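You operate a simulated robot arm through the tools that you are given. There is no shell and no other tool.

You run a simulated robot arm. Do the job below in one go: nothing can be reset, and whatever is moved stays where it is left.

JOB
Wind the striped paper on until its black line meets the red pointer.
Fine: raise the paper bar and pull the paper lever forward first; lever back and bar down at the end. Where these are worked on the way, their far stop is far enough and under half their travel is too little: paper bar, paper lever.

It is judged by the outcome, as a careful person would: the job done as asked, and still so three seconds after it is handed in. It fails if anything else is knocked over, pushed out of place, dropped, spilled or broken.

ROBOT AND FRAMES
A 7-joint arm with a fingered hand, fixed in place. Base frame: the origin is on the floor under the middle of its stand, x ahead of it, y to its left, z up. Lengths are in m, angles in rad, forces in N, time in s.
It reaches about 1.228 m from its shoulder. Its first joint turns from -2.007 to 2.007 rad. Payload 5 kg.
The TCP is the grasp point between the finger pads, 0.032 m short of the fingertips. In the tool frame z runs along the fingers and y along their closing line. The gripper opens to 0.16 m; its body begins 0.089 m behind the TCP. The gripper is a hand of 4 fingers: y runs from the thumb to the fingers, the wrist lies at [0, 0, -0.267] in the tool frame.
Orientation is that of the tool frame in the base frame, as a unit quaternion [x, y, z, w]. With the fingers straight down and closing along the base's y, the tool's x points along the base's -x, its y along +y and its z along -z.

CONTROLS
- The arm moves only by the tool drive_tool. Its argument "increments" is a list of rows, each an object of numbers (a shift or turn left out is 0): "tx", "ty", "tz": the shift along the tool's x, y, z in units of 20 mm (1.0 is 20 mm); "ax", "ay", "az": the turn, a rotation vector about the tool's x, y, z in units of 4 degrees (1.0 is 4 degrees). In form: [{"tx": .., "ty": .., "tz": .., "ax": .., "ay": .., "az": ..}, ...]. A call has 1 to 20 rows; each row shifts and turns the commanded pose from where the row before left it, along the tool's axes as they then stand. A call with a number of a shift or a turn outside -1 to 1 is refused whole. Rows are played at 5 a second. More than 0.05 m and 0.15 rad between two rows, and nothing of the call is played. Where a pose cannot be reached the arm comes as near as it can. A force on the tool above 40 N (or 10 N above the force at the start of the call, whichever is more), or a blocked arm, ends the call early, and 0.2 s more pass. In this call time passes only in rows, and 0.2 s behind the last. The reply holds the time, the measured pose of the TCP, the force on the tool along the base axes, the opening and the grip force, in the units named above and with some noise, with the torque about the TCP (base axes, N m) and any sound that the robot's microphone picked up, and new pictures: "views" is both (left out), scene, wrist or none.
- Cameras (640 x 400 px; columns grow to the right, rows downward): "scene" is fixed at [0.0497, 0.6504, 1.6445]; the picture's right is [-0.71, -0.70, 0.00], its down [-0.32, 0.32, -0.89] and it looks along [0.62, -0.64, -0.45] (base axes); focal length 340 px, centre (320, 200). "wrist" rides on the gripper at [0.08, -0.004, -0.114] in the tool frame; the picture's right is [0.05, 1.00, 0.00], its down [-0.82, 0.04, -0.58] and it looks along [-0.58, 0.03, 0.82] (tool axes); focal length 265 px, centre (320, 200). There is no depth. A picture from a camera that has moved, and an enlarged one, comes with that camera's place and axes in the base frame and with its lens.
- slide_trunk(by): slides the trunk up (or, below 0, down) by that many m; the arm rides with it, the base frame stays. It gives what a move gives, with no picture.
- move_fingers(finger1, finger2, finger3, thumb_bend): sets how far each is bent, from 0 (flat) to 1 (curled in); at 0.3 the hand is open as for a grip, at 0.7 the pads meet at the TCP. One left out holds its place. A second passes; each finger stops where it meets its share of the squeeze, and holds until it gets a number again. It is the only way to open and close the hand. It gives what a move gives, with no picture; readings hold the bend of each and the force on the fingers (four entries, about 0 where the hand has none), thumb and palm.
- enlarge(camera, box): a new picture of the part [left, top, right, bottom] of that camera's present view, enlarged. No time passes.
- hand_in(): hands the job in; it is judged then, once.

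Nothing tells you positions but the pictures and the camera data. Unless the task says otherwise, let go and move clear before handing in.

The tools are called after "Request:" as a command line: name --argument value ..., lists and objects as JSON in quotes. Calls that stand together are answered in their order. drive_tool: Moves the arm, as the interface text tells. Its arguments: {"type":"object","properties":{"increments":{"type":"array","items":{"type":"object","properties":{"tx":{"type":"number"},"ty":{"type":"number"},"tz":{"type":"number"},"ax":{"type":"number"},"ay":{"type":"number"},"az":{"type":"number"}}}},"views":{"type":"string","enum":["both","scene","wrist","none"]}},"required":["increments"]} The other tools are called the same way: slide_trunk (by) moves the trunk up or down; move_fingers (finger1, finger2, finger3, thumb_bend) moves the fingers one by one; enlarge (camera, box) takes an enlarged picture of a part of a camera's view; hand_in () hands the job in.

At the start:

```text
time: 0.0
tool_pos: [0.6577, -0.3329, 1.2766]
ee_rot: [0.0, 1.0, -0.001, 0.0]
force: [-0.2, 0.4, -0.2]
ft_torque: [0.03, -0.03, 0.01]
width: 0.1597
gripper_force: 0.1
shape: jaw
bend: [0.3, 0.3, 0.3, 0.3]
finger forces: [0.0, 0.1, 0.1, 0.1, 0.1, 0.0]
trunk travel left (down, up): [-0.625, 0.365]
```

scene: 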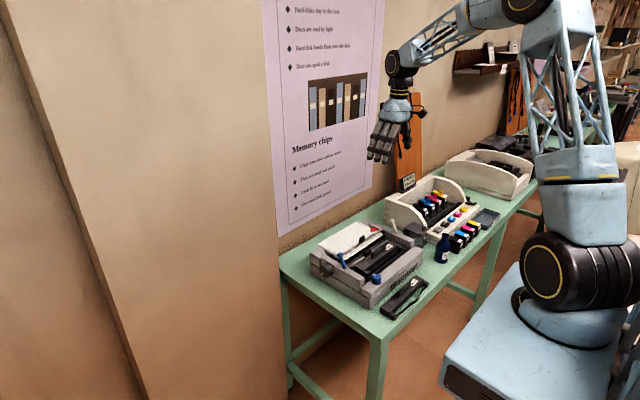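
wrist: 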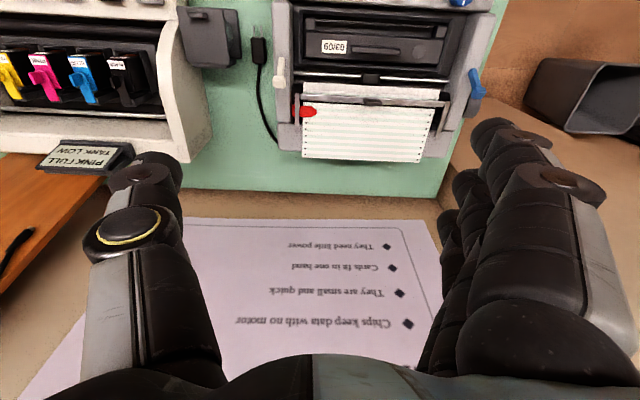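

I see a dot-matrix printer on a green table with striped paper, a red pointer, a white lever and blue knobs/levers. I'll enlarge the views first to identify the parts.

Request:
enlarge --camera "scene" --box '[290, 200, 450, 320]'

Request:
enlarge --camera "wrist" --box '[240, 0, 520, 175]'

```text
3.33 times, centred on (370, 260) of scene
camera zoom: at [0.0497, 0.6504, 1.6445], right [-0.71, -0.7, 0.0], down [-0.32, 0.32, -0.89], along [0.62, -0.64, -0.45], focal length 1135 px, centre (153, 0)
```

zoom: 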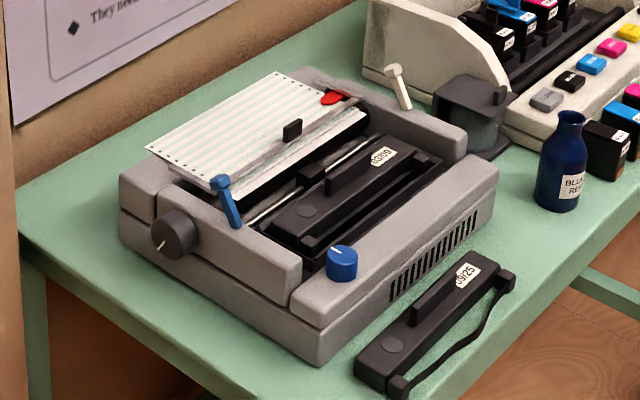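

```text
2.29 times, centred on (380, 88) of wrist
camera zoom: at [0.5762, -0.3363, 1.3916], right [-0.05, 1.0, 0.0], down [0.82, 0.04, 0.58], along [0.58, 0.03, -0.82], focal length 607 px, centre (183, 457)
```

zoom: 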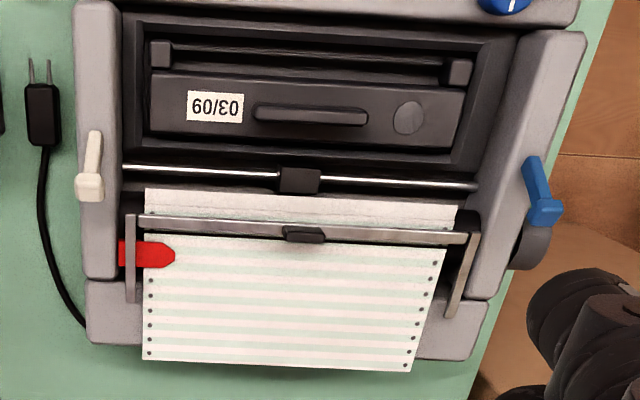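

The printer sits at about x 0.55–0.8, y −0.40…−0.08, top near z 0.9: paper bar with a black tab near [0.69, −0.24, 0.93], blue lever top near [0.67, −0.09, 0.955], white lever near [0.66, −0.39, 0.97], and the dark platen knob on the +y side near [0.70, −0.06, 0.89]. I'll draw the hand back toward the robot for a better look at it.

Request:
drive_tool --increments '[{"tx": 1}, {"tx": 1}, {"tx": 1}, {"tx": 1}, {"tx": 1}, {"tx": 1}, {"tx": 1}, {"tx": 1}, {"ty": 1}, {"ty": 1}, {"ty": 1}]'

```text
time: 2.4
tool_pos: [0.4964, -0.2719, 1.2759]
ee_rot: [0.0, 1.0, 0.0, 0.0]
force: [0.6, -0.2, -0.9]
ft_torque: [0.01, -0.03, -0.02]
width: 0.1598
gripper_force: 0.0
shape: jaw
bend: [0.3, 0.3, 0.3, 0.3]
finger forces: [0.0, 0.0, 0.0, 0.0, 0.0, 0.0]
trunk travel left (down, up): [-0.625, 0.365]
camera wrist: at [0.4148, -0.2748, 1.391], right [-0.05, 1.0, 0.0], down [0.82, 0.04, 0.58], along [0.58, 0.03, -0.82], focal length 265 px, centre (320, 200)
```

scene: 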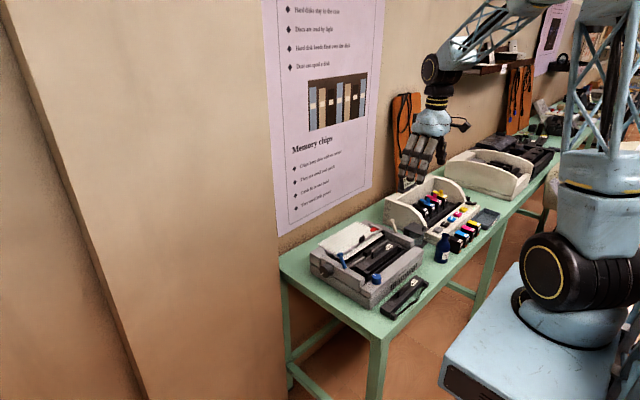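
wrist: 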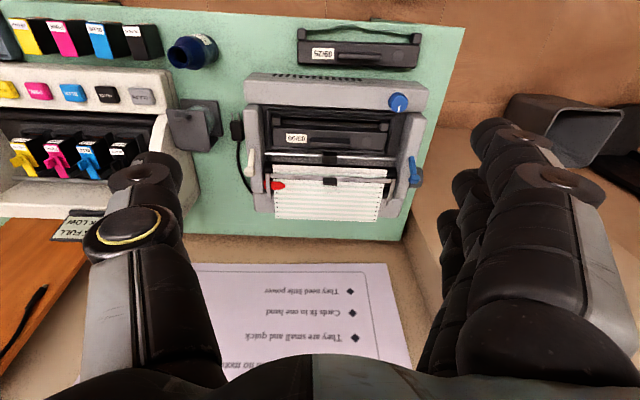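

Request:
enlarge --camera "wrist" --box '[225, 70, 435, 230]'

Request:
enlarge --camera "scene" --box '[305, 215, 430, 315]'

```text
2.50 times, centred on (330, 150) of wrist
camera zoom: at [0.4148, -0.2748, 1.391], right [-0.05, 1.0, 0.0], down [0.82, 0.04, 0.58], along [0.58, 0.03, -0.82], focal length 664 px, centre (295, 325)
```

zoom: 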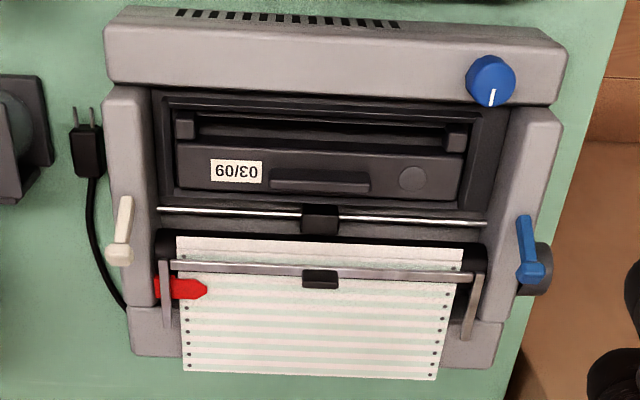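

```text
4.00 times, centred on (368, 265) of scene
camera zoom: at [0.0497, 0.6504, 1.6445], right [-0.71, -0.7, 0.0], down [-0.32, 0.32, -0.89], along [0.62, -0.64, -0.45], focal length 1362 px, centre (130, -60)
```

zoom: 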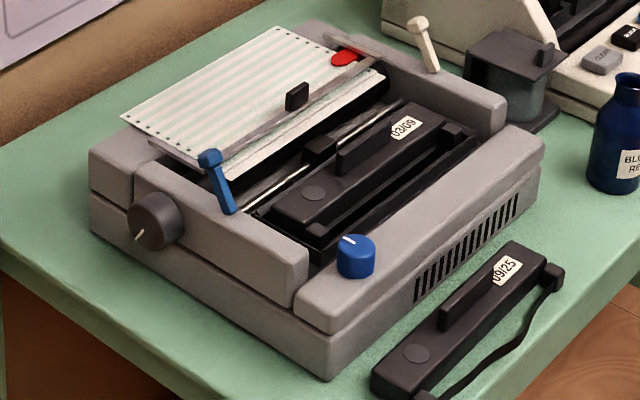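

Request:
drive_tool --increments '[{"tz": 1, "tx": -0.3}, {"tz": 1, "tx": -0.3}, {"tz": 1, "tx": -0.3}, {"tz": 1, "tx": -0.3}, {"tz": 1, "tx": -0.3}, {"tz": 1}, {"tz": 1}]' --views "wrist"

```text
time: 4.0
tool_pos: [0.5276, -0.2724, 1.1353]
ee_rot: [0.0, 1.0, 0.0, 0.0]
force: [-0.5, 0.3, -0.7]
ft_torque: [0.01, 0.03, -0.03]
width: 0.1599
gripper_force: 0.2
shape: jaw
bend: [0.3, 0.3, 0.3, 0.3]
finger forces: [0.0, 0.1, 0.1, 0.1, 0.1, 0.0]
trunk travel left (down, up): [-0.625, 0.365]
camera wrist: at [0.4464, -0.2766, 1.2514], right [-0.05, 1.0, 0.0], down [0.82, 0.04, 0.58], along [0.58, 0.03, -0.82], focal length 265 px, centre (320, 200)
```

wrist: 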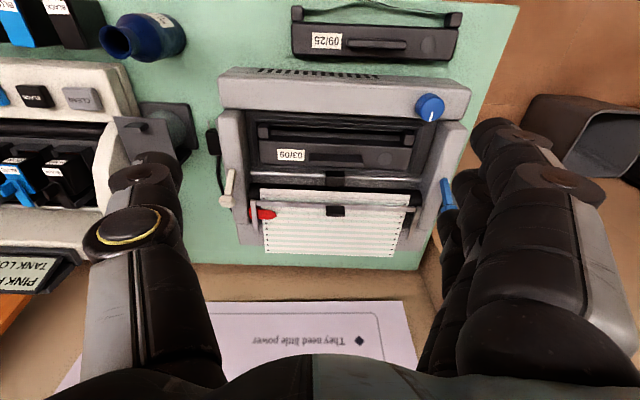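

Request:
enlarge --camera "wrist" --box '[200, 160, 340, 260]'

Request:
enlarge --camera "wrist" --box '[330, 140, 470, 260]'

```text
4.00 times, centred on (270, 210) of wrist
camera zoom: at [0.4464, -0.2766, 1.2514], right [-0.05, 1.0, 0.0], down [0.82, 0.04, 0.58], along [0.58, 0.03, -0.82], focal length 1062 px, centre (520, 160)
```

zoom: 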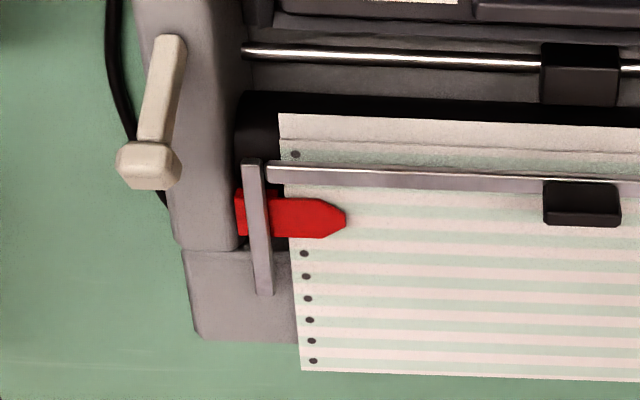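

```text
3.33 times, centred on (400, 200) of wrist
camera zoom: at [0.4464, -0.2766, 1.2514], right [-0.05, 1.0, 0.0], down [0.82, 0.04, 0.58], along [0.58, 0.03, -0.82], focal length 885 px, centre (53, 200)
```

zoom: 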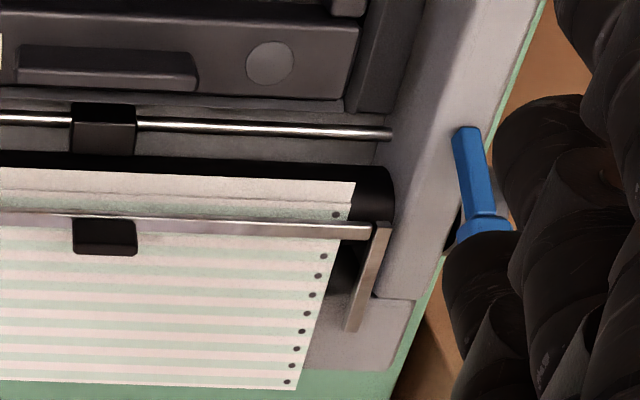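

Request:
enlarge --camera "wrist" --box '[205, 155, 265, 215]'

Request:
enlarge --camera "scene" --box '[390, 210, 430, 240]'

Request:
enlarge --camera "scene" --box '[320, 240, 380, 285]'

```text
6.67 times, centred on (235, 185) of wrist
camera zoom: at [0.4464, -0.2766, 1.2514], right [-0.05, 1.0, 0.0], down [0.82, 0.04, 0.58], along [0.58, 0.03, -0.82], focal length 1769 px, centre (887, 300)
```

zoom: 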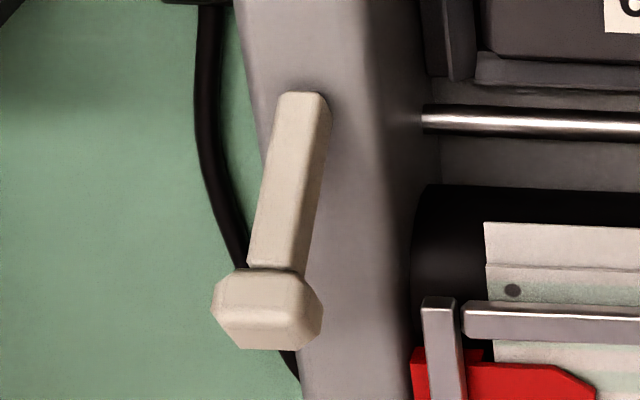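

```text
13.33 times, centred on (410, 225) of scene
camera zoom: at [0.0497, 0.6504, 1.6445], right [-0.71, -0.7, 0.0], down [-0.32, 0.32, -0.89], along [0.62, -0.64, -0.45], focal length 4539 px, centre (-880, -133)
```

zoom: 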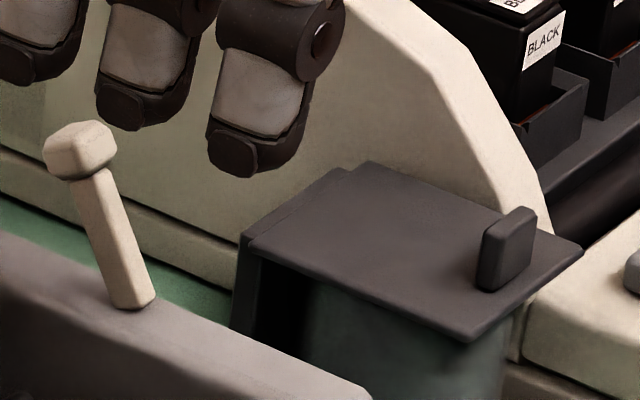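

```text
8.89 times, centred on (350, 262) of scene
camera zoom: at [0.0497, 0.6504, 1.6445], right [-0.71, -0.7, 0.0], down [-0.32, 0.32, -0.89], along [0.62, -0.64, -0.45], focal length 3026 px, centre (53, -356)
```

zoom: 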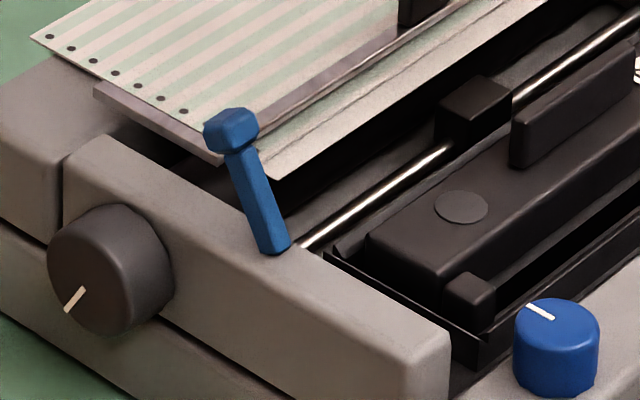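

Both levers lean back now, and the paper bar's arms seem to pivot at the back (x≈0.77), so it should swing up and backward. I'll go above the bar's black tab (about [0.70, −0.24, 0.92]) for a closer look.

Request:
drive_tool --increments '[{"tx": -1, "ty": 0.2}, {"tx": -1, "ty": 0.2}, {"tx": -1, "ty": 0.2}, {"tx": -1, "ty": 0.2}, {"tx": -1, "ty": 0.2, "tz": 1}, {"tx": -1, "ty": 0.2, "tz": 1}, {"tx": -1, "ty": 0.2, "tz": 1}, {"tx": -1, "ty": 0.2, "tz": 1}, {"tx": -0.6, "tz": 1}]'

```text
time: 6.0
tool_pos: [0.7014, -0.2404, 1.0368]
ee_rot: [0.0, 1.0, 0.0, 0.0]
force: [-0.6, -0.5, -0.2]
ft_torque: [0.02, 0.01, -0.01]
width: 0.1599
gripper_force: 0.0
shape: jaw
bend: [0.3, 0.3, 0.3, 0.3]
finger forces: [0.0, 0.0, 0.0, 0.0, 0.0, 0.0]
trunk travel left (down, up): [-0.625, 0.365]
camera wrist: at [0.62, -0.244, 1.151], right [-0.05, 1.0, 0.0], down [0.82, 0.04, 0.58], along [0.58, 0.03, -0.82], focal length 265 px, centre (320, 200)
```

scene: 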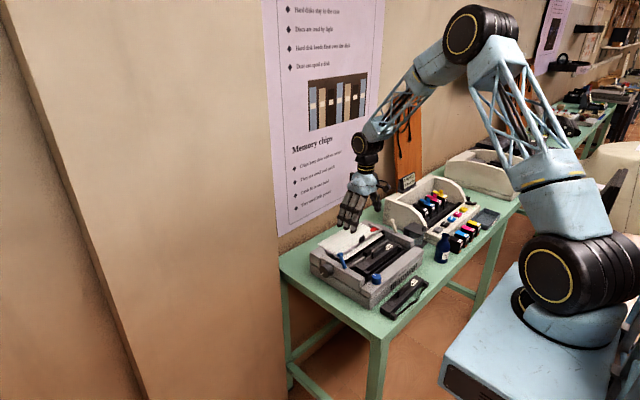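
wrist: 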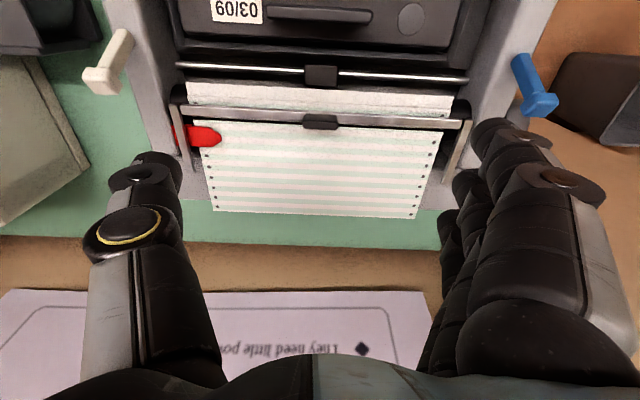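

Request:
enlarge --camera "scene" --box '[300, 160, 430, 290]'

Request:
enlarge --camera "wrist" --box '[160, 60, 480, 220]'

```text
3.08 times, centred on (365, 225) of scene
camera zoom: at [0.0497, 0.6504, 1.6445], right [-0.71, -0.7, 0.0], down [-0.32, 0.32, -0.89], along [0.62, -0.64, -0.45], focal length 1048 px, centre (182, 123)
```

zoom: 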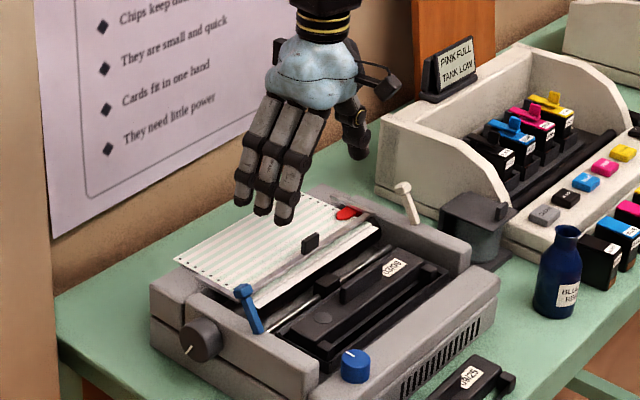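

```text
2.00 times, centred on (320, 140) of wrist
camera zoom: at [0.62, -0.244, 1.151], right [-0.05, 1.0, 0.0], down [0.82, 0.04, 0.58], along [0.58, 0.03, -0.82], focal length 531 px, centre (320, 320)
```

zoom: 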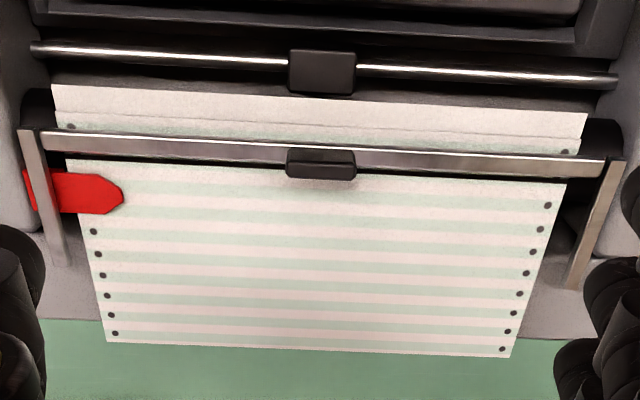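

Request:
move_fingers --finger1 0.2 --finger2 0.6 --finger3 0.2 --thumb_bend 0.6

Request:
enlarge --camera "wrist" --box '[80, 0, 560, 300]'

Request:
enlarge --camera "scene" --box '[320, 160, 400, 260]'

```text
time: 7.0
tool_pos: [0.7009, -0.2402, 1.0358]
ee_rot: [0.0, 1.0, 0.0, 0.0]
force: [0.0, 0.6, 0.2]
ft_torque: [0.01, 0.03, 0.0]
width: 0.1237
gripper_force: 0.0
shape: fingers
bend: [0.2, 0.6, 0.2, 0.6]
finger forces: [0.1, 0.0, 0.0, 0.0, 0.0, 0.0]
trunk travel left (down, up): [-0.625, 0.365]
```

```text
1.33 times, centred on (320, 150) of wrist
camera zoom: at [0.6194, -0.2438, 1.1513], right [-0.05, 1.0, 0.0], down [0.82, 0.04, 0.58], along [0.58, 0.03, -0.82], focal length 354 px, centre (320, 267)
```

zoom: 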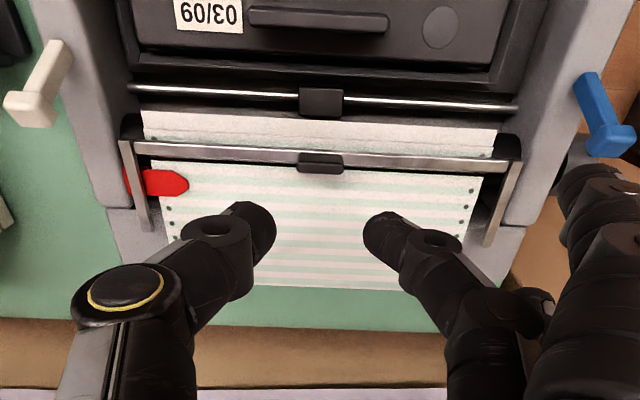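

```text
4.00 times, centred on (360, 210) of scene
camera zoom: at [0.0497, 0.6504, 1.6445], right [-0.71, -0.7, 0.0], down [-0.32, 0.32, -0.89], along [0.62, -0.64, -0.45], focal length 1362 px, centre (160, 160)
```

zoom: 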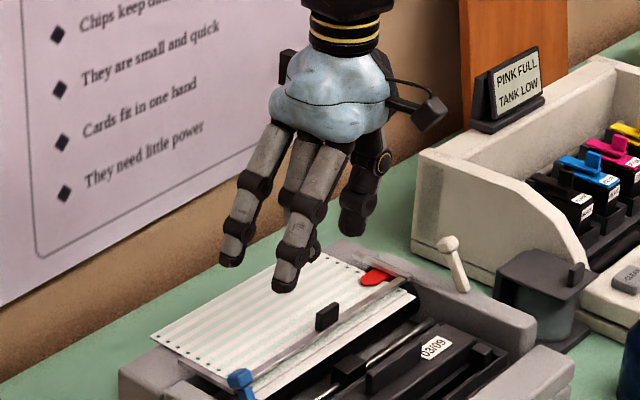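

Request:
drive_tool --increments '[{"tz": 1}, {"tz": 1}, {"tz": 1}, {"tz": 0.5}]' --views "none"

Request:
enlarge --camera "wrist" --box '[160, 80, 480, 280]'

Request:
enlarge --camera "scene" --box '[320, 190, 400, 280]'

```text
time: 8.0
tool_pos: [0.7004, -0.2408, 0.9673]
ee_rot: [-0.001, 1.0, -0.001, 0.0]
force: [-0.1, 0.3, 0.7]
ft_torque: [0.0, 0.05, -0.01]
width: 0.1241
gripper_force: 0.1
shape: fingers
bend: [0.2, 0.6, 0.2, 0.6]
finger forces: [0.0, 0.0, 0.0, 0.1, 0.1, 0.1]
trunk travel left (down, up): [-0.625, 0.365]
```

```text
2.00 times, centred on (320, 180) of wrist
camera zoom: at [0.6185, -0.2441, 1.0817], right [-0.05, 1.0, 0.0], down [0.82, 0.04, 0.58], along [0.58, 0.03, -0.82], focal length 531 px, centre (320, 240)
```

zoom: 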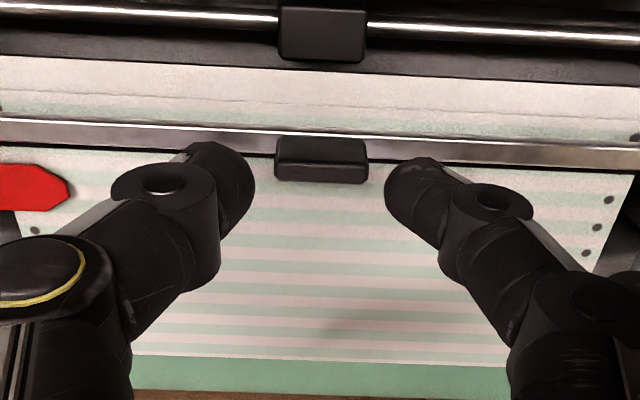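

```text
4.44 times, centred on (360, 235) of scene
camera zoom: at [0.0497, 0.6504, 1.6445], right [-0.71, -0.7, 0.0], down [-0.32, 0.32, -0.89], along [0.62, -0.64, -0.45], focal length 1513 px, centre (142, 44)
```

zoom: 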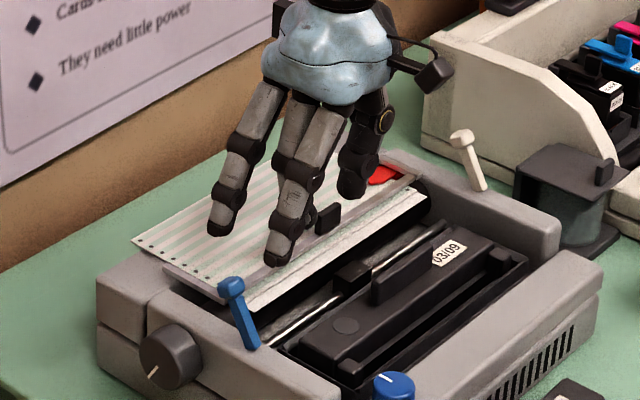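

Request:
move_fingers --finger1 0.0 --finger3 0.0

Request:
enlarge --camera "scene" --box '[320, 190, 400, 280]'

```text
time: 9.0
tool_pos: [0.6993, -0.2403, 0.9675]
ee_rot: [0.0, 1.0, 0.0, 0.0]
force: [-0.1, -0.3, 0.3]
ft_torque: [-0.03, 0.01, 0.0]
width: 0.1483
gripper_force: 0.0
shape: fingers
bend: [0.0, 0.6, 0.0, 0.6]
finger forces: [0.0, 0.1, 0.1, 0.1, 0.1, 0.0]
trunk travel left (down, up): [-0.625, 0.365]
```

```text
4.44 times, centred on (360, 235) of scene
camera zoom: at [0.0497, 0.6504, 1.6445], right [-0.71, -0.7, 0.0], down [-0.32, 0.32, -0.89], along [0.62, -0.64, -0.45], focal length 1513 px, centre (142, 44)
```

zoom: 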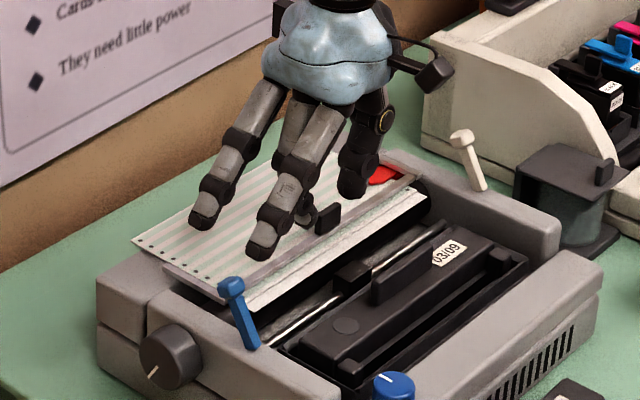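

Request:
drive_tool --increments '[{"tz": 0.5}, {"tz": 0.5}]' --views "none"

Request:
enlarge --camera "wrist" --box '[200, 100, 440, 250]'

Request:
enlarge --camera "scene" --box '[330, 220, 390, 270]'

```text
time: 9.6
tool_pos: [0.6986, -0.2414, 0.9503]
ee_rot: [0.0, 1.0, -0.001, 0.002]
force: [-4.4, -0.4, 34.1]
ft_torque: [-0.73, 0.07, -0.13]
width: 0.1476
gripper_force: 17.6
shape: fingers
bend: [0.0, 0.6, 0.0, 0.61]
finger forces: [0.1, 7.8, 0.0, 0.0, 26.9, 0.1]
trunk travel left (down, up): [-0.625, 0.365]
```

```text
2.67 times, centred on (320, 175) of wrist
camera zoom: at [0.6177, -0.2445, 1.0651], right [-0.05, 1.0, 0.0], down [0.81, 0.04, 0.58], along [0.58, 0.03, -0.81], focal length 708 px, centre (320, 267)
```

zoom: 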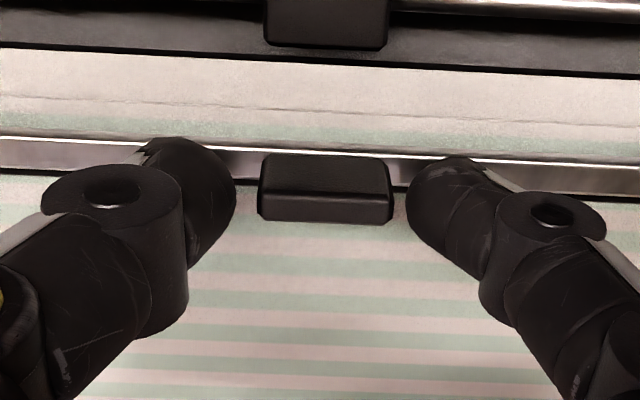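

```text
8.00 times, centred on (360, 245) of scene
camera zoom: at [0.0497, 0.6504, 1.6445], right [-0.71, -0.7, 0.0], down [-0.32, 0.32, -0.89], along [0.62, -0.64, -0.45], focal length 2724 px, centre (0, -160)
```

zoom: 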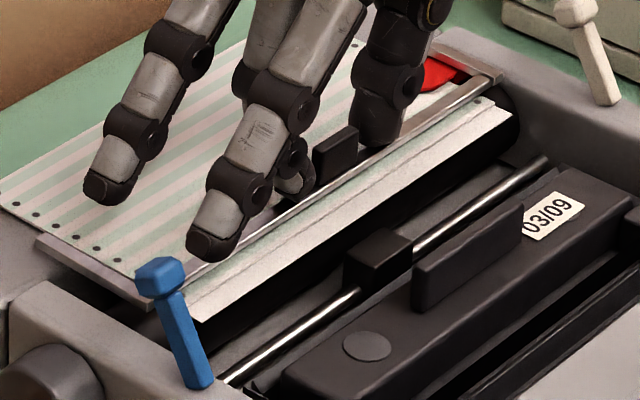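

Request:
drive_tool --increments '[{"tz": -0.3}]' --views "none"

Request:
move_fingers --finger2 0.68 --thumb_bend 0.68

Request:
enlarge --camera "wrist" --box '[200, 100, 440, 250]'

```text
time: 10.0
tool_pos: [0.698, -0.2402, 0.9519]
ee_rot: [0.0, 1.0, 0.0, 0.0]
force: [1.9, -0.9, 8.0]
ft_torque: [-0.34, -0.09, 0.04]
width: 0.1479
gripper_force: 4.4
shape: fingers
bend: [0.0, 0.6, 0.0, 0.6]
finger forces: [0.1, 0.0, 0.0, 0.0, 7.8, 0.0]
trunk travel left (down, up): [-0.625, 0.365]
```

```text
time: 11.0
tool_pos: [0.6991, -0.2412, 0.952]
ee_rot: [0.0, 1.0, 0.0, 0.001]
force: [-2.7, -1.0, -0.5]
ft_torque: [0.02, 0.09, 0.02]
width: 0.1411
gripper_force: 6.9
shape: fingers
bend: [0.0, 0.64, 0.0, 0.66]
finger forces: [0.0, 6.1, 0.0, 0.0, 7.2, 0.0]
trunk travel left (down, up): [-0.625, 0.365]
```

```text
2.67 times, centred on (320, 175) of wrist
camera zoom: at [0.6175, -0.2441, 1.0675], right [-0.05, 1.0, 0.0], down [0.82, 0.04, 0.58], along [0.58, 0.03, -0.82], focal length 708 px, centre (320, 267)
```

zoom: 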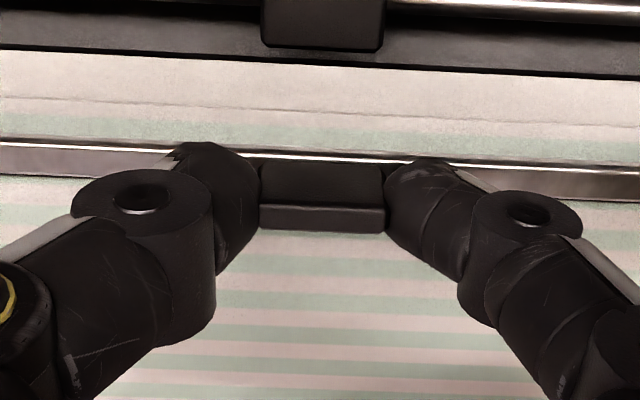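

Request:
drive_tool --increments '[{"tx": -0.115, "tz": -0.32}, {"tx": -0.155, "tz": -0.315}, {"tx": -0.175, "tz": -0.295}]' --views "none"

Request:
enlarge --camera "wrist" --box '[160, 80, 480, 280]'

Request:
enlarge --camera "scene" --box '[330, 220, 390, 270]'

```text
time: 11.8
tool_pos: [0.7071, -0.2412, 0.9714]
ee_rot: [0.0, 1.0, 0.0, 0.0]
force: [-4.5, -1.0, 0.9]
ft_torque: [-0.15, 0.18, 0.0]
width: 0.1407
gripper_force: 9.3
shape: fingers
bend: [0.0, 0.64, 0.0, 0.66]
finger forces: [0.1, 5.5, 0.0, 0.0, 12.2, 0.1]
trunk travel left (down, up): [-0.625, 0.365]
```

```text
2.00 times, centred on (320, 180) of wrist
camera zoom: at [0.6266, -0.2443, 1.0859], right [-0.05, 1.0, 0.0], down [0.82, 0.04, 0.58], along [0.58, 0.03, -0.82], focal length 531 px, centre (320, 240)
```

zoom: 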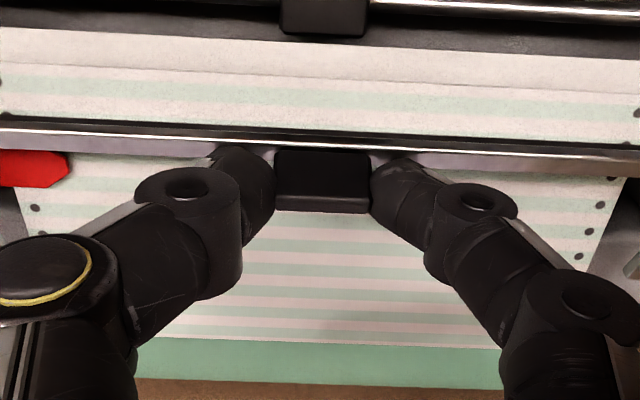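

```text
8.00 times, centred on (360, 245) of scene
camera zoom: at [0.0497, 0.6504, 1.6445], right [-0.71, -0.7, 0.0], down [-0.32, 0.32, -0.89], along [0.62, -0.64, -0.45], focal length 2724 px, centre (0, -160)
```

zoom: 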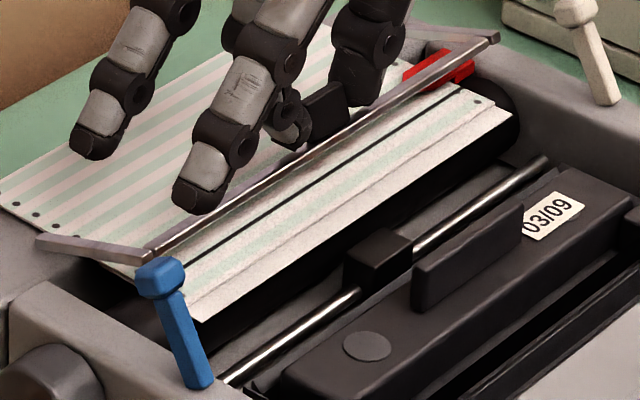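

The bar is lifting, and the paper's black line has shown up just where the bar was lying. I'll keep following the arc.

Request:
drive_tool --increments '[{"tx": -0.21, "tz": -0.275}, {"tx": -0.235, "tz": -0.255}, {"tx": -0.26, "tz": -0.23}]' --views "none"

Request:
enlarge --camera "wrist" --box '[160, 80, 480, 280]'

Request:
enlarge --camera "scene" --box '[330, 220, 390, 270]'

```text
time: 12.6
tool_pos: [0.7228, -0.2405, 0.9858]
ee_rot: [0.0, 1.0, 0.0, 0.0]
force: [-0.6, -1.2, -0.8]
ft_torque: [-0.05, 0.03, 0.05]
width: 0.1405
gripper_force: 6.9
shape: fingers
bend: [0.0, 0.64, 0.0, 0.66]
finger forces: [0.0, 5.9, 0.0, 0.0, 8.2, 0.1]
trunk travel left (down, up): [-0.625, 0.365]
```

```text
2.00 times, centred on (320, 180) of wrist
camera zoom: at [0.6413, -0.2444, 1.101], right [-0.05, 1.0, 0.0], down [0.82, 0.04, 0.58], along [0.58, 0.03, -0.82], focal length 531 px, centre (320, 240)
```

zoom: 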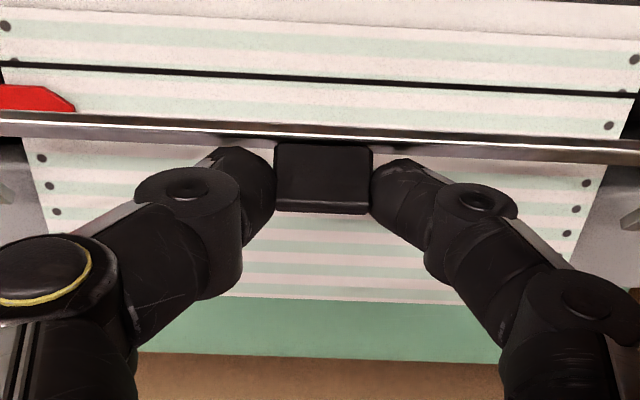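

```text
8.00 times, centred on (360, 245) of scene
camera zoom: at [0.0497, 0.6504, 1.6445], right [-0.71, -0.7, 0.0], down [-0.32, 0.32, -0.89], along [0.62, -0.64, -0.45], focal length 2724 px, centre (0, -160)
```

zoom: 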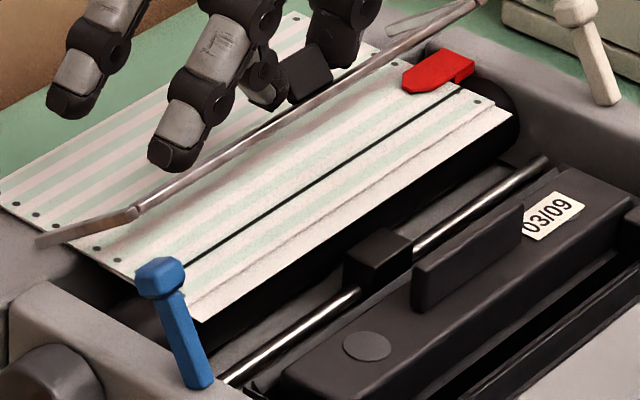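

Request:
drive_tool --increments '[{"tx": -0.28, "tz": -0.2}, {"tx": -0.305, "tz": -0.175}, {"tx": -0.31, "tz": -0.14}]' --views "none"

Request:
enlarge --camera "wrist" --box '[160, 80, 480, 280]'

Request:
enlarge --camera "scene" --box '[320, 210, 392, 270]'

```text
time: 13.4
tool_pos: [0.7392, -0.2393, 0.997]
ee_rot: [-0.001, 1.0, 0.0, 0.0]
force: [2.2, -2.0, -5.0]
ft_torque: [-0.03, 0.0, 0.0]
width: 0.1408
gripper_force: 6.4
shape: fingers
bend: [0.0, 0.63, 0.0, 0.66]
finger forces: [0.1, 5.1, 0.0, 0.0, 7.2, 0.1]
trunk travel left (down, up): [-0.625, 0.365]
```

```text
2.00 times, centred on (320, 180) of wrist
camera zoom: at [0.6588, -0.2443, 1.1115], right [-0.05, 1.0, 0.0], down [0.82, 0.04, 0.58], along [0.58, 0.03, -0.82], focal length 531 px, centre (320, 240)
```

zoom: 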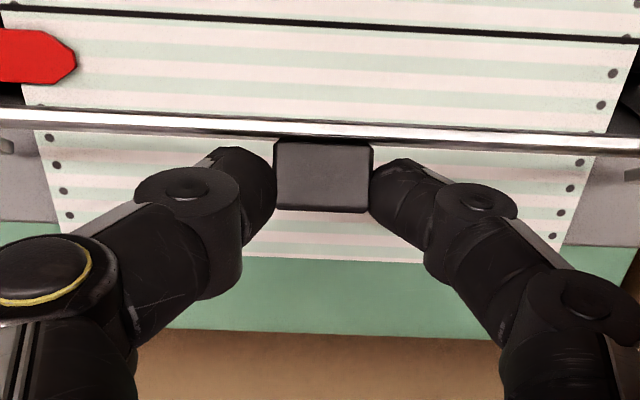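

```text
6.67 times, centred on (356, 240) of scene
camera zoom: at [0.0497, 0.6504, 1.6445], right [-0.71, -0.7, 0.0], down [-0.32, 0.32, -0.89], along [0.62, -0.64, -0.45], focal length 2270 px, centre (80, -67)
```

zoom: 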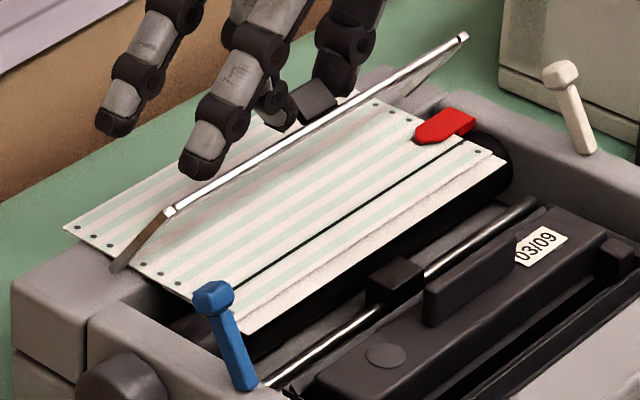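

Request:
drive_tool --increments '[{"tx": -0.32, "tz": -0.07}, {"tx": -0.32, "tz": -0.03}]' --views "none"

Request:
enlarge --camera "scene" --box '[320, 210, 392, 270]'

```text
time: 14.0
tool_pos: [0.7505, -0.2407, 1.0]
ee_rot: [0.001, 1.0, 0.001, -0.001]
force: [-9.4, -2.9, -0.4]
ft_torque: [-0.02, 0.26, -0.02]
width: 0.1404
gripper_force: 6.1
shape: fingers
bend: [0.0, 0.63, 0.0, 0.66]
finger forces: [0.0, 5.2, 0.1, 0.0, 7.3, 0.1]
trunk travel left (down, up): [-0.625, 0.365]
```

```text
6.67 times, centred on (356, 240) of scene
camera zoom: at [0.0497, 0.6504, 1.6445], right [-0.71, -0.7, 0.0], down [-0.32, 0.32, -0.89], along [0.62, -0.64, -0.45], focal length 2270 px, centre (80, -67)
```

zoom: 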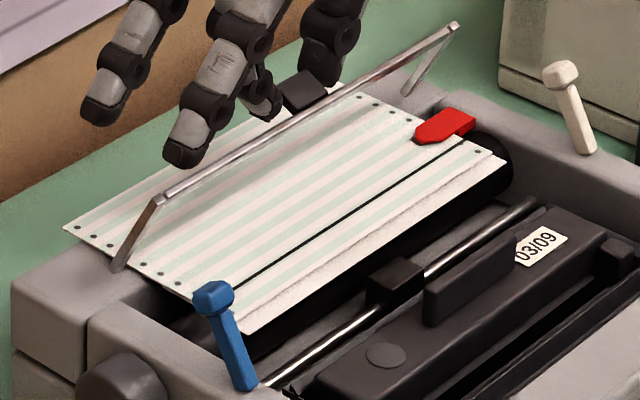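

Request:
drive_tool --increments '[{"tx": -0.25, "tz": 0.05}, {"tx": -0.25, "tz": 0.05}]' --views "none"

Request:
enlarge --camera "scene" --box '[320, 210, 392, 270]'

```text
time: 14.6
tool_pos: [0.7636, -0.2399, 0.9971]
ee_rot: [0.001, 1.0, 0.0, 0.001]
force: [0.0, -0.1, -0.3]
ft_torque: [-0.04, -0.03, 0.03]
width: 0.1325
gripper_force: 0.4
shape: fingers
bend: [0.0, 0.68, 0.0, 0.68]
finger forces: [0.1, 0.1, 0.0, 0.0, 0.3, 0.1]
trunk travel left (down, up): [-0.625, 0.365]
```

```text
6.67 times, centred on (356, 240) of scene
camera zoom: at [0.0497, 0.6504, 1.6445], right [-0.71, -0.7, 0.0], down [-0.32, 0.32, -0.89], along [0.62, -0.64, -0.45], focal length 2270 px, centre (80, -67)
```

zoom: 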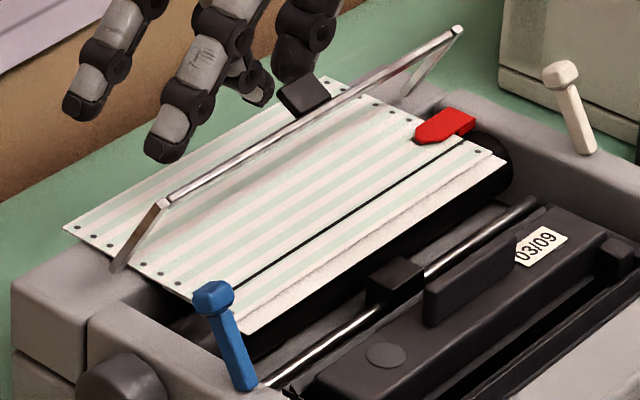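

The bar has reached about its stop (~62° up) and stays by itself, though my fingers slipped off at the end. I'll rise clear, then nudge its underside once to make sure it's at its stop.

Request:
drive_tool --increments '[{"tz": -1}, {"tz": -1}, {"tz": -1}, {"tz": -1}, {"tx": 1}, {"tx": 1}, {"tx": 1}, {"tx": 1}, {"tx": 1}]' --views "none"

Request:
move_fingers --finger1 0.7 --finger2 0.7 --finger3 0.7 --thumb_bend 0.7

Request:
enlarge --camera "scene" --box '[310, 150, 430, 270]'

Request:
enlarge --camera "wrist" --box '[80, 0, 560, 300]'

```text
time: 16.6
tool_pos: [0.6615, -0.2412, 1.0781]
ee_rot: [0.0, 1.0, 0.001, 0.001]
force: [-0.6, 0.7, 0.4]
ft_torque: [-0.01, -0.02, 0.0]
width: 0.1325
gripper_force: 0.0
shape: fingers
bend: [0.0, 0.68, 0.0, 0.68]
finger forces: [0.0, 0.0, 0.1, 0.0, 0.1, 0.0]
trunk travel left (down, up): [-0.625, 0.365]
```

```text
time: 17.6
tool_pos: [0.6615, -0.2415, 1.0777]
ee_rot: [0.0, 1.0, 0.0, 0.0]
force: [-0.1, 1.0, 0.4]
ft_torque: [0.01, -0.02, 0.02]
width: 0.0236
gripper_force: 0.0
shape: fingers
bend: [0.7, 0.7, 0.7, 0.7]
finger forces: [0.0, 0.0, 0.0, 0.1, 0.0, 0.0]
trunk travel left (down, up): [-0.625, 0.365]
```

```text
3.33 times, centred on (370, 210) of scene
camera zoom: at [0.0497, 0.6504, 1.6445], right [-0.71, -0.7, 0.0], down [-0.32, 0.32, -0.89], along [0.62, -0.64, -0.45], focal length 1135 px, centre (153, 167)
```

zoom: 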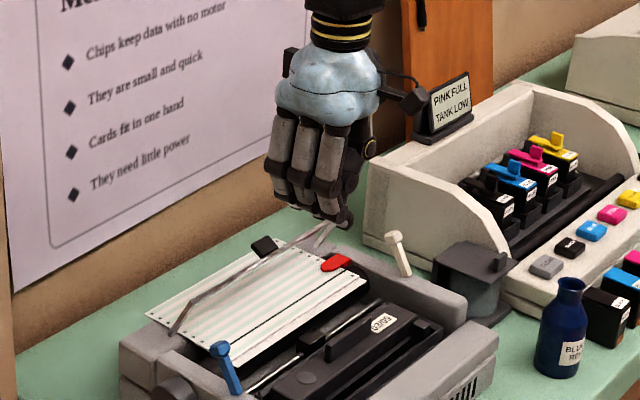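

```text
1.33 times, centred on (320, 150) of wrist
camera zoom: at [0.5808, -0.2446, 1.1926], right [-0.05, 1.0, 0.0], down [0.82, 0.04, 0.58], along [0.58, 0.03, -0.82], focal length 354 px, centre (320, 267)
```

zoom: 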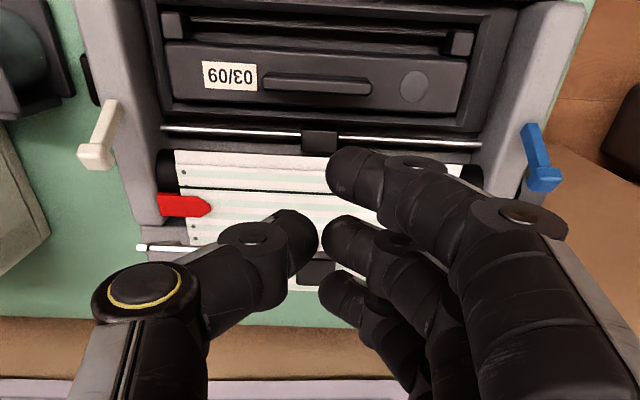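

Request:
drive_tool --increments '[{"tz": 1}, {"tz": 1}, {"tz": 1}, {"tz": 1}, {"tz": 1}, {"tz": 0.2}, {"tx": -0.5}, {"tx": -0.5}]' --views "none"

Request:
enlarge --camera "scene" --box '[310, 190, 400, 270]'

Request:
enlarge --camera "wrist" --box '[80, 0, 560, 300]'

```text
time: 19.4
tool_pos: [0.6824, -0.2401, 0.9735]
ee_rot: [0.0, 1.0, 0.0, 0.0]
force: [-0.3, -1.3, -0.1]
ft_torque: [0.01, -0.02, 0.0]
width: 0.0237
gripper_force: 0.1
shape: fingers
bend: [0.7, 0.7, 0.7, 0.7]
finger forces: [0.0, 0.0, 0.1, 0.0, 0.0, 0.0]
trunk travel left (down, up): [-0.625, 0.365]
```

```text
5.00 times, centred on (355, 230) of scene
camera zoom: at [0.0497, 0.6504, 1.6445], right [-0.71, -0.7, 0.0], down [-0.32, 0.32, -0.89], along [0.62, -0.64, -0.45], focal length 1702 px, centre (145, 50)
```

zoom: 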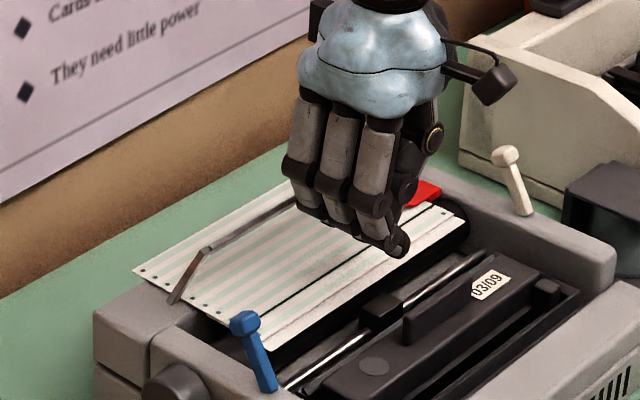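

```text
1.33 times, centred on (320, 150) of wrist
camera zoom: at [0.602, -0.2443, 1.088], right [-0.05, 1.0, 0.0], down [0.82, 0.04, 0.58], along [0.58, 0.03, -0.82], focal length 354 px, centre (320, 267)
```

zoom: 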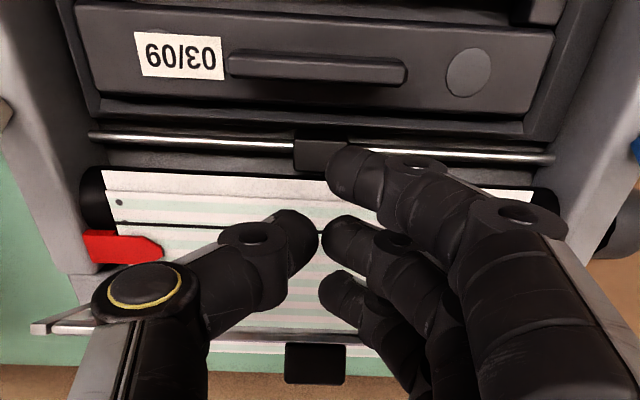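

Clear of everything so far; the fingertips are just short of the raised bar. I'll push gently toward +x until I feel the stop.

Request:
drive_tool --increments '[{"tx": -0.4}, {"tx": -0.4}, {"tx": -0.3}]' --views "none"

Request:
enlarge --camera "scene" --box '[310, 190, 400, 270]'

```text
time: 20.0
tool_pos: [0.6876, -0.2396, 0.972]
ee_rot: [0.001, 1.0, 0.001, -0.007]
force: [-25.2, 0.5, 10.1]
ft_torque: [0.31, -0.3, 0.83]
width: 0.024
gripper_force: 12.8
shape: fingers
bend: [0.7, 0.7, 0.7, 0.7]
finger forces: [0.0, 0.0, 25.1, 0.0, 0.0, 0.0]
trunk travel left (down, up): [-0.625, 0.365]
stopped in row 3: the force on the tool passed its limit at 46 N (the readings are from after the stop); the commanded pose is now the measured one
```

```text
5.00 times, centred on (355, 230) of scene
camera zoom: at [0.0497, 0.6504, 1.6445], right [-0.71, -0.7, 0.0], down [-0.32, 0.32, -0.89], along [0.62, -0.64, -0.45], focal length 1702 px, centre (145, 50)
```

zoom: 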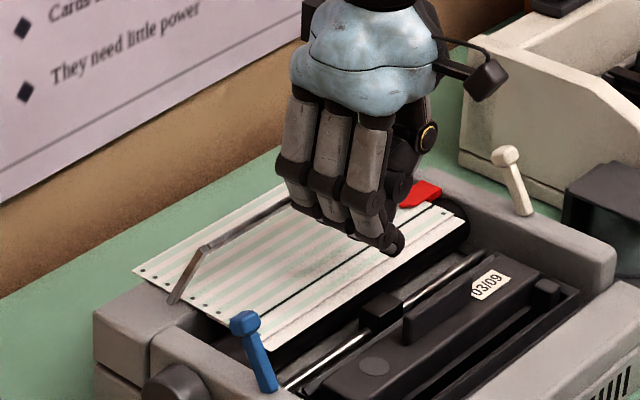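

The bar is hard against its stop and holds there. Now I'll back off and inspect both levers and the platen ends closely, to decide which one is the paper lever.

Request:
drive_tool --increments '[{"tx": 0.6}, {"tx": 0.6, "tz": -0.5}, {"tx": 0.6, "tz": -1}, {"tz": -1}, {"tz": -1}, {"tx": 1, "ty": -1}, {"tx": 1, "ty": -1}, {"tx": 1, "ty": -1}, {"tx": 1, "ty": -1}]' --views "none"

Request:
enlarge --camera "wrist" --box '[160, 60, 560, 310]'

Request:
enlarge --camera "scene" --box '[320, 205, 420, 285]'

```text
time: 22.0
tool_pos: [0.5764, -0.3215, 1.042]
ee_rot: [0.0, 1.0, 0.001, -0.006]
force: [-0.2, 0.6, 1.0]
ft_torque: [0.01, -0.02, 0.01]
width: 0.0237
gripper_force: 0.0
shape: fingers
bend: [0.7, 0.7, 0.7, 0.7]
finger forces: [0.1, 0.0, 0.0, 0.0, 0.0, 0.0]
trunk travel left (down, up): [-0.625, 0.365]
```

```text
1.60 times, centred on (360, 185) of wrist
camera zoom: at [0.4972, -0.325, 1.1577], right [-0.05, 1.0, 0.0], down [0.82, 0.04, 0.57], along [0.57, 0.03, -0.82], focal length 425 px, centre (256, 224)
```

zoom: 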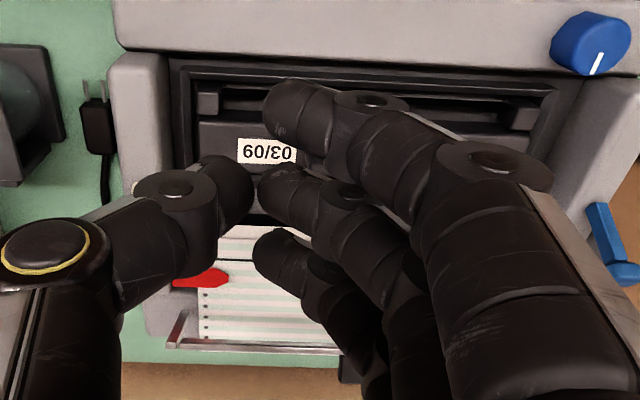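

```text
5.00 times, centred on (370, 245) of scene
camera zoom: at [0.0497, 0.6504, 1.6445], right [-0.71, -0.7, 0.0], down [-0.32, 0.32, -0.89], along [0.62, -0.64, -0.45], focal length 1702 px, centre (70, -25)
```

zoom: 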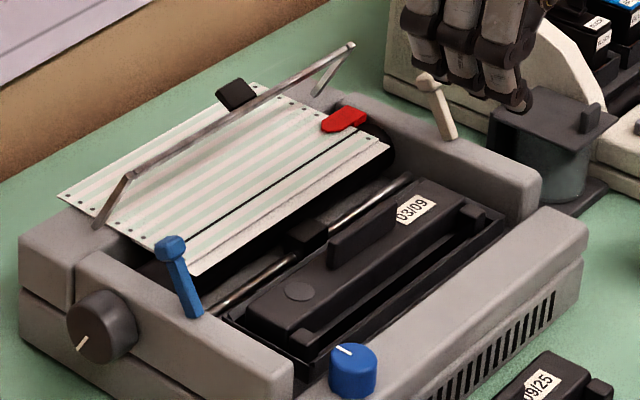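

Request:
move_fingers --finger1 0.0 --finger2 0.58 --finger3 0.0 --thumb_bend 0.58

Request:
drive_tool --increments '[{"tx": -1, "ty": -0.75}, {"tx": -1, "ty": -0.75}, {"tx": -1, "ty": -0.75}, {"tx": -1, "ty": -0.75}, {"tx": -0.8, "ty": -0.75}]' --views "both"

Request:
enlarge --camera "wrist" --box '[200, 60, 440, 210]'

Request:
enlarge --camera "scene" --box '[360, 180, 440, 240]'

```text
time: 23.0
tool_pos: [0.5771, -0.3209, 1.0412]
ee_rot: [0.0, 1.0, 0.001, -0.006]
force: [0.1, -0.3, -0.2]
ft_torque: [-0.01, -0.01, -0.02]
width: 0.1534
gripper_force: 0.0
shape: fingers
bend: [0.0, 0.57, 0.0, 0.57]
finger forces: [0.0, 0.0, 0.0, 0.0, 0.1, 0.0]
trunk travel left (down, up): [-0.625, 0.365]
```

```text
time: 24.2
tool_pos: [0.6744, -0.3965, 1.0399]
ee_rot: [0.0, 1.0, 0.001, -0.006]
force: [0.9, -0.6, -0.6]
ft_torque: [-0.01, 0.01, -0.01]
width: 0.1531
gripper_force: 0.1
shape: fingers
bend: [0.0, 0.57, 0.0, 0.57]
finger forces: [0.0, 0.0, 0.0, 0.1, 0.1, 0.0]
trunk travel left (down, up): [-0.625, 0.365]
camera wrist: at [0.5946, -0.3998, 1.1551], right [-0.05, 1.0, 0.0], down [0.82, 0.04, 0.57], along [0.57, 0.03, -0.82], focal length 265 px, centre (320, 200)
```

scene: 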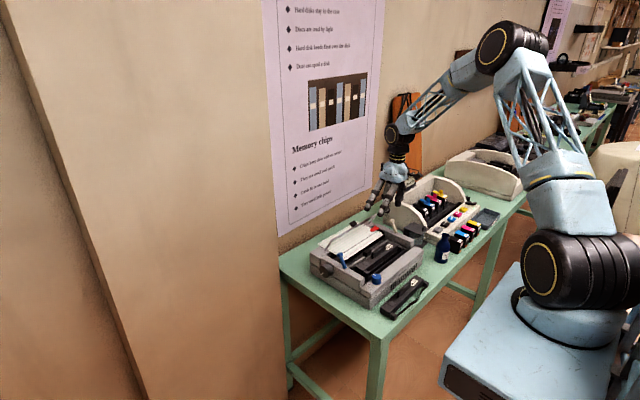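
wrist: 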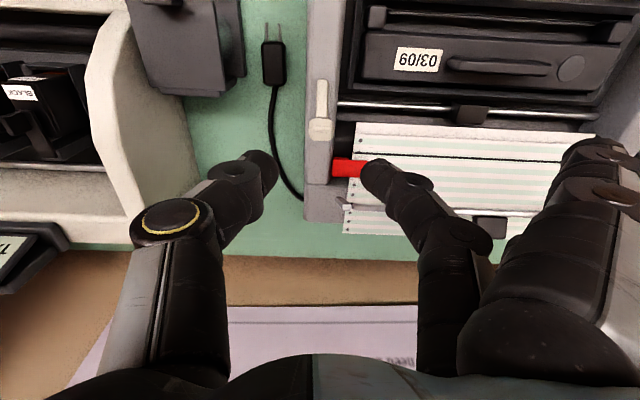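

```text
2.67 times, centred on (320, 135) of wrist
camera zoom: at [0.5946, -0.3998, 1.1551], right [-0.05, 1.0, 0.0], down [0.82, 0.04, 0.57], along [0.57, 0.03, -0.82], focal length 708 px, centre (320, 373)
```

zoom: 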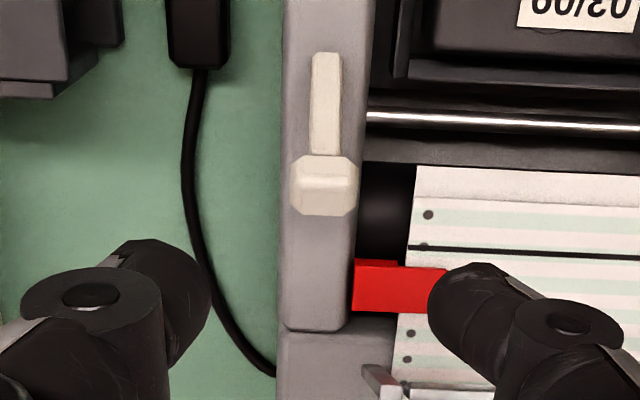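

```text
6.67 times, centred on (400, 210) of scene
camera zoom: at [0.0497, 0.6504, 1.6445], right [-0.71, -0.7, 0.0], down [-0.32, 0.32, -0.89], along [0.62, -0.64, -0.45], focal length 2270 px, centre (-213, 133)
```

zoom: 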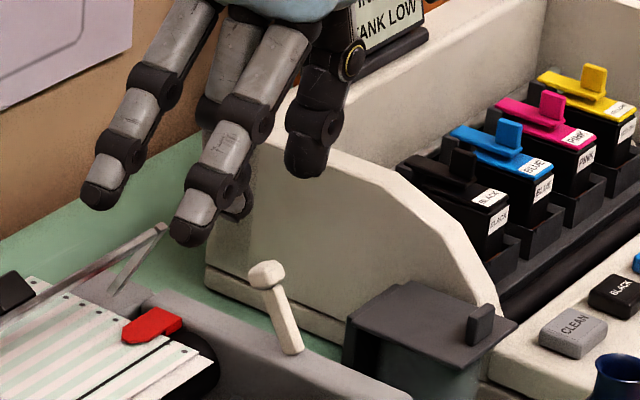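

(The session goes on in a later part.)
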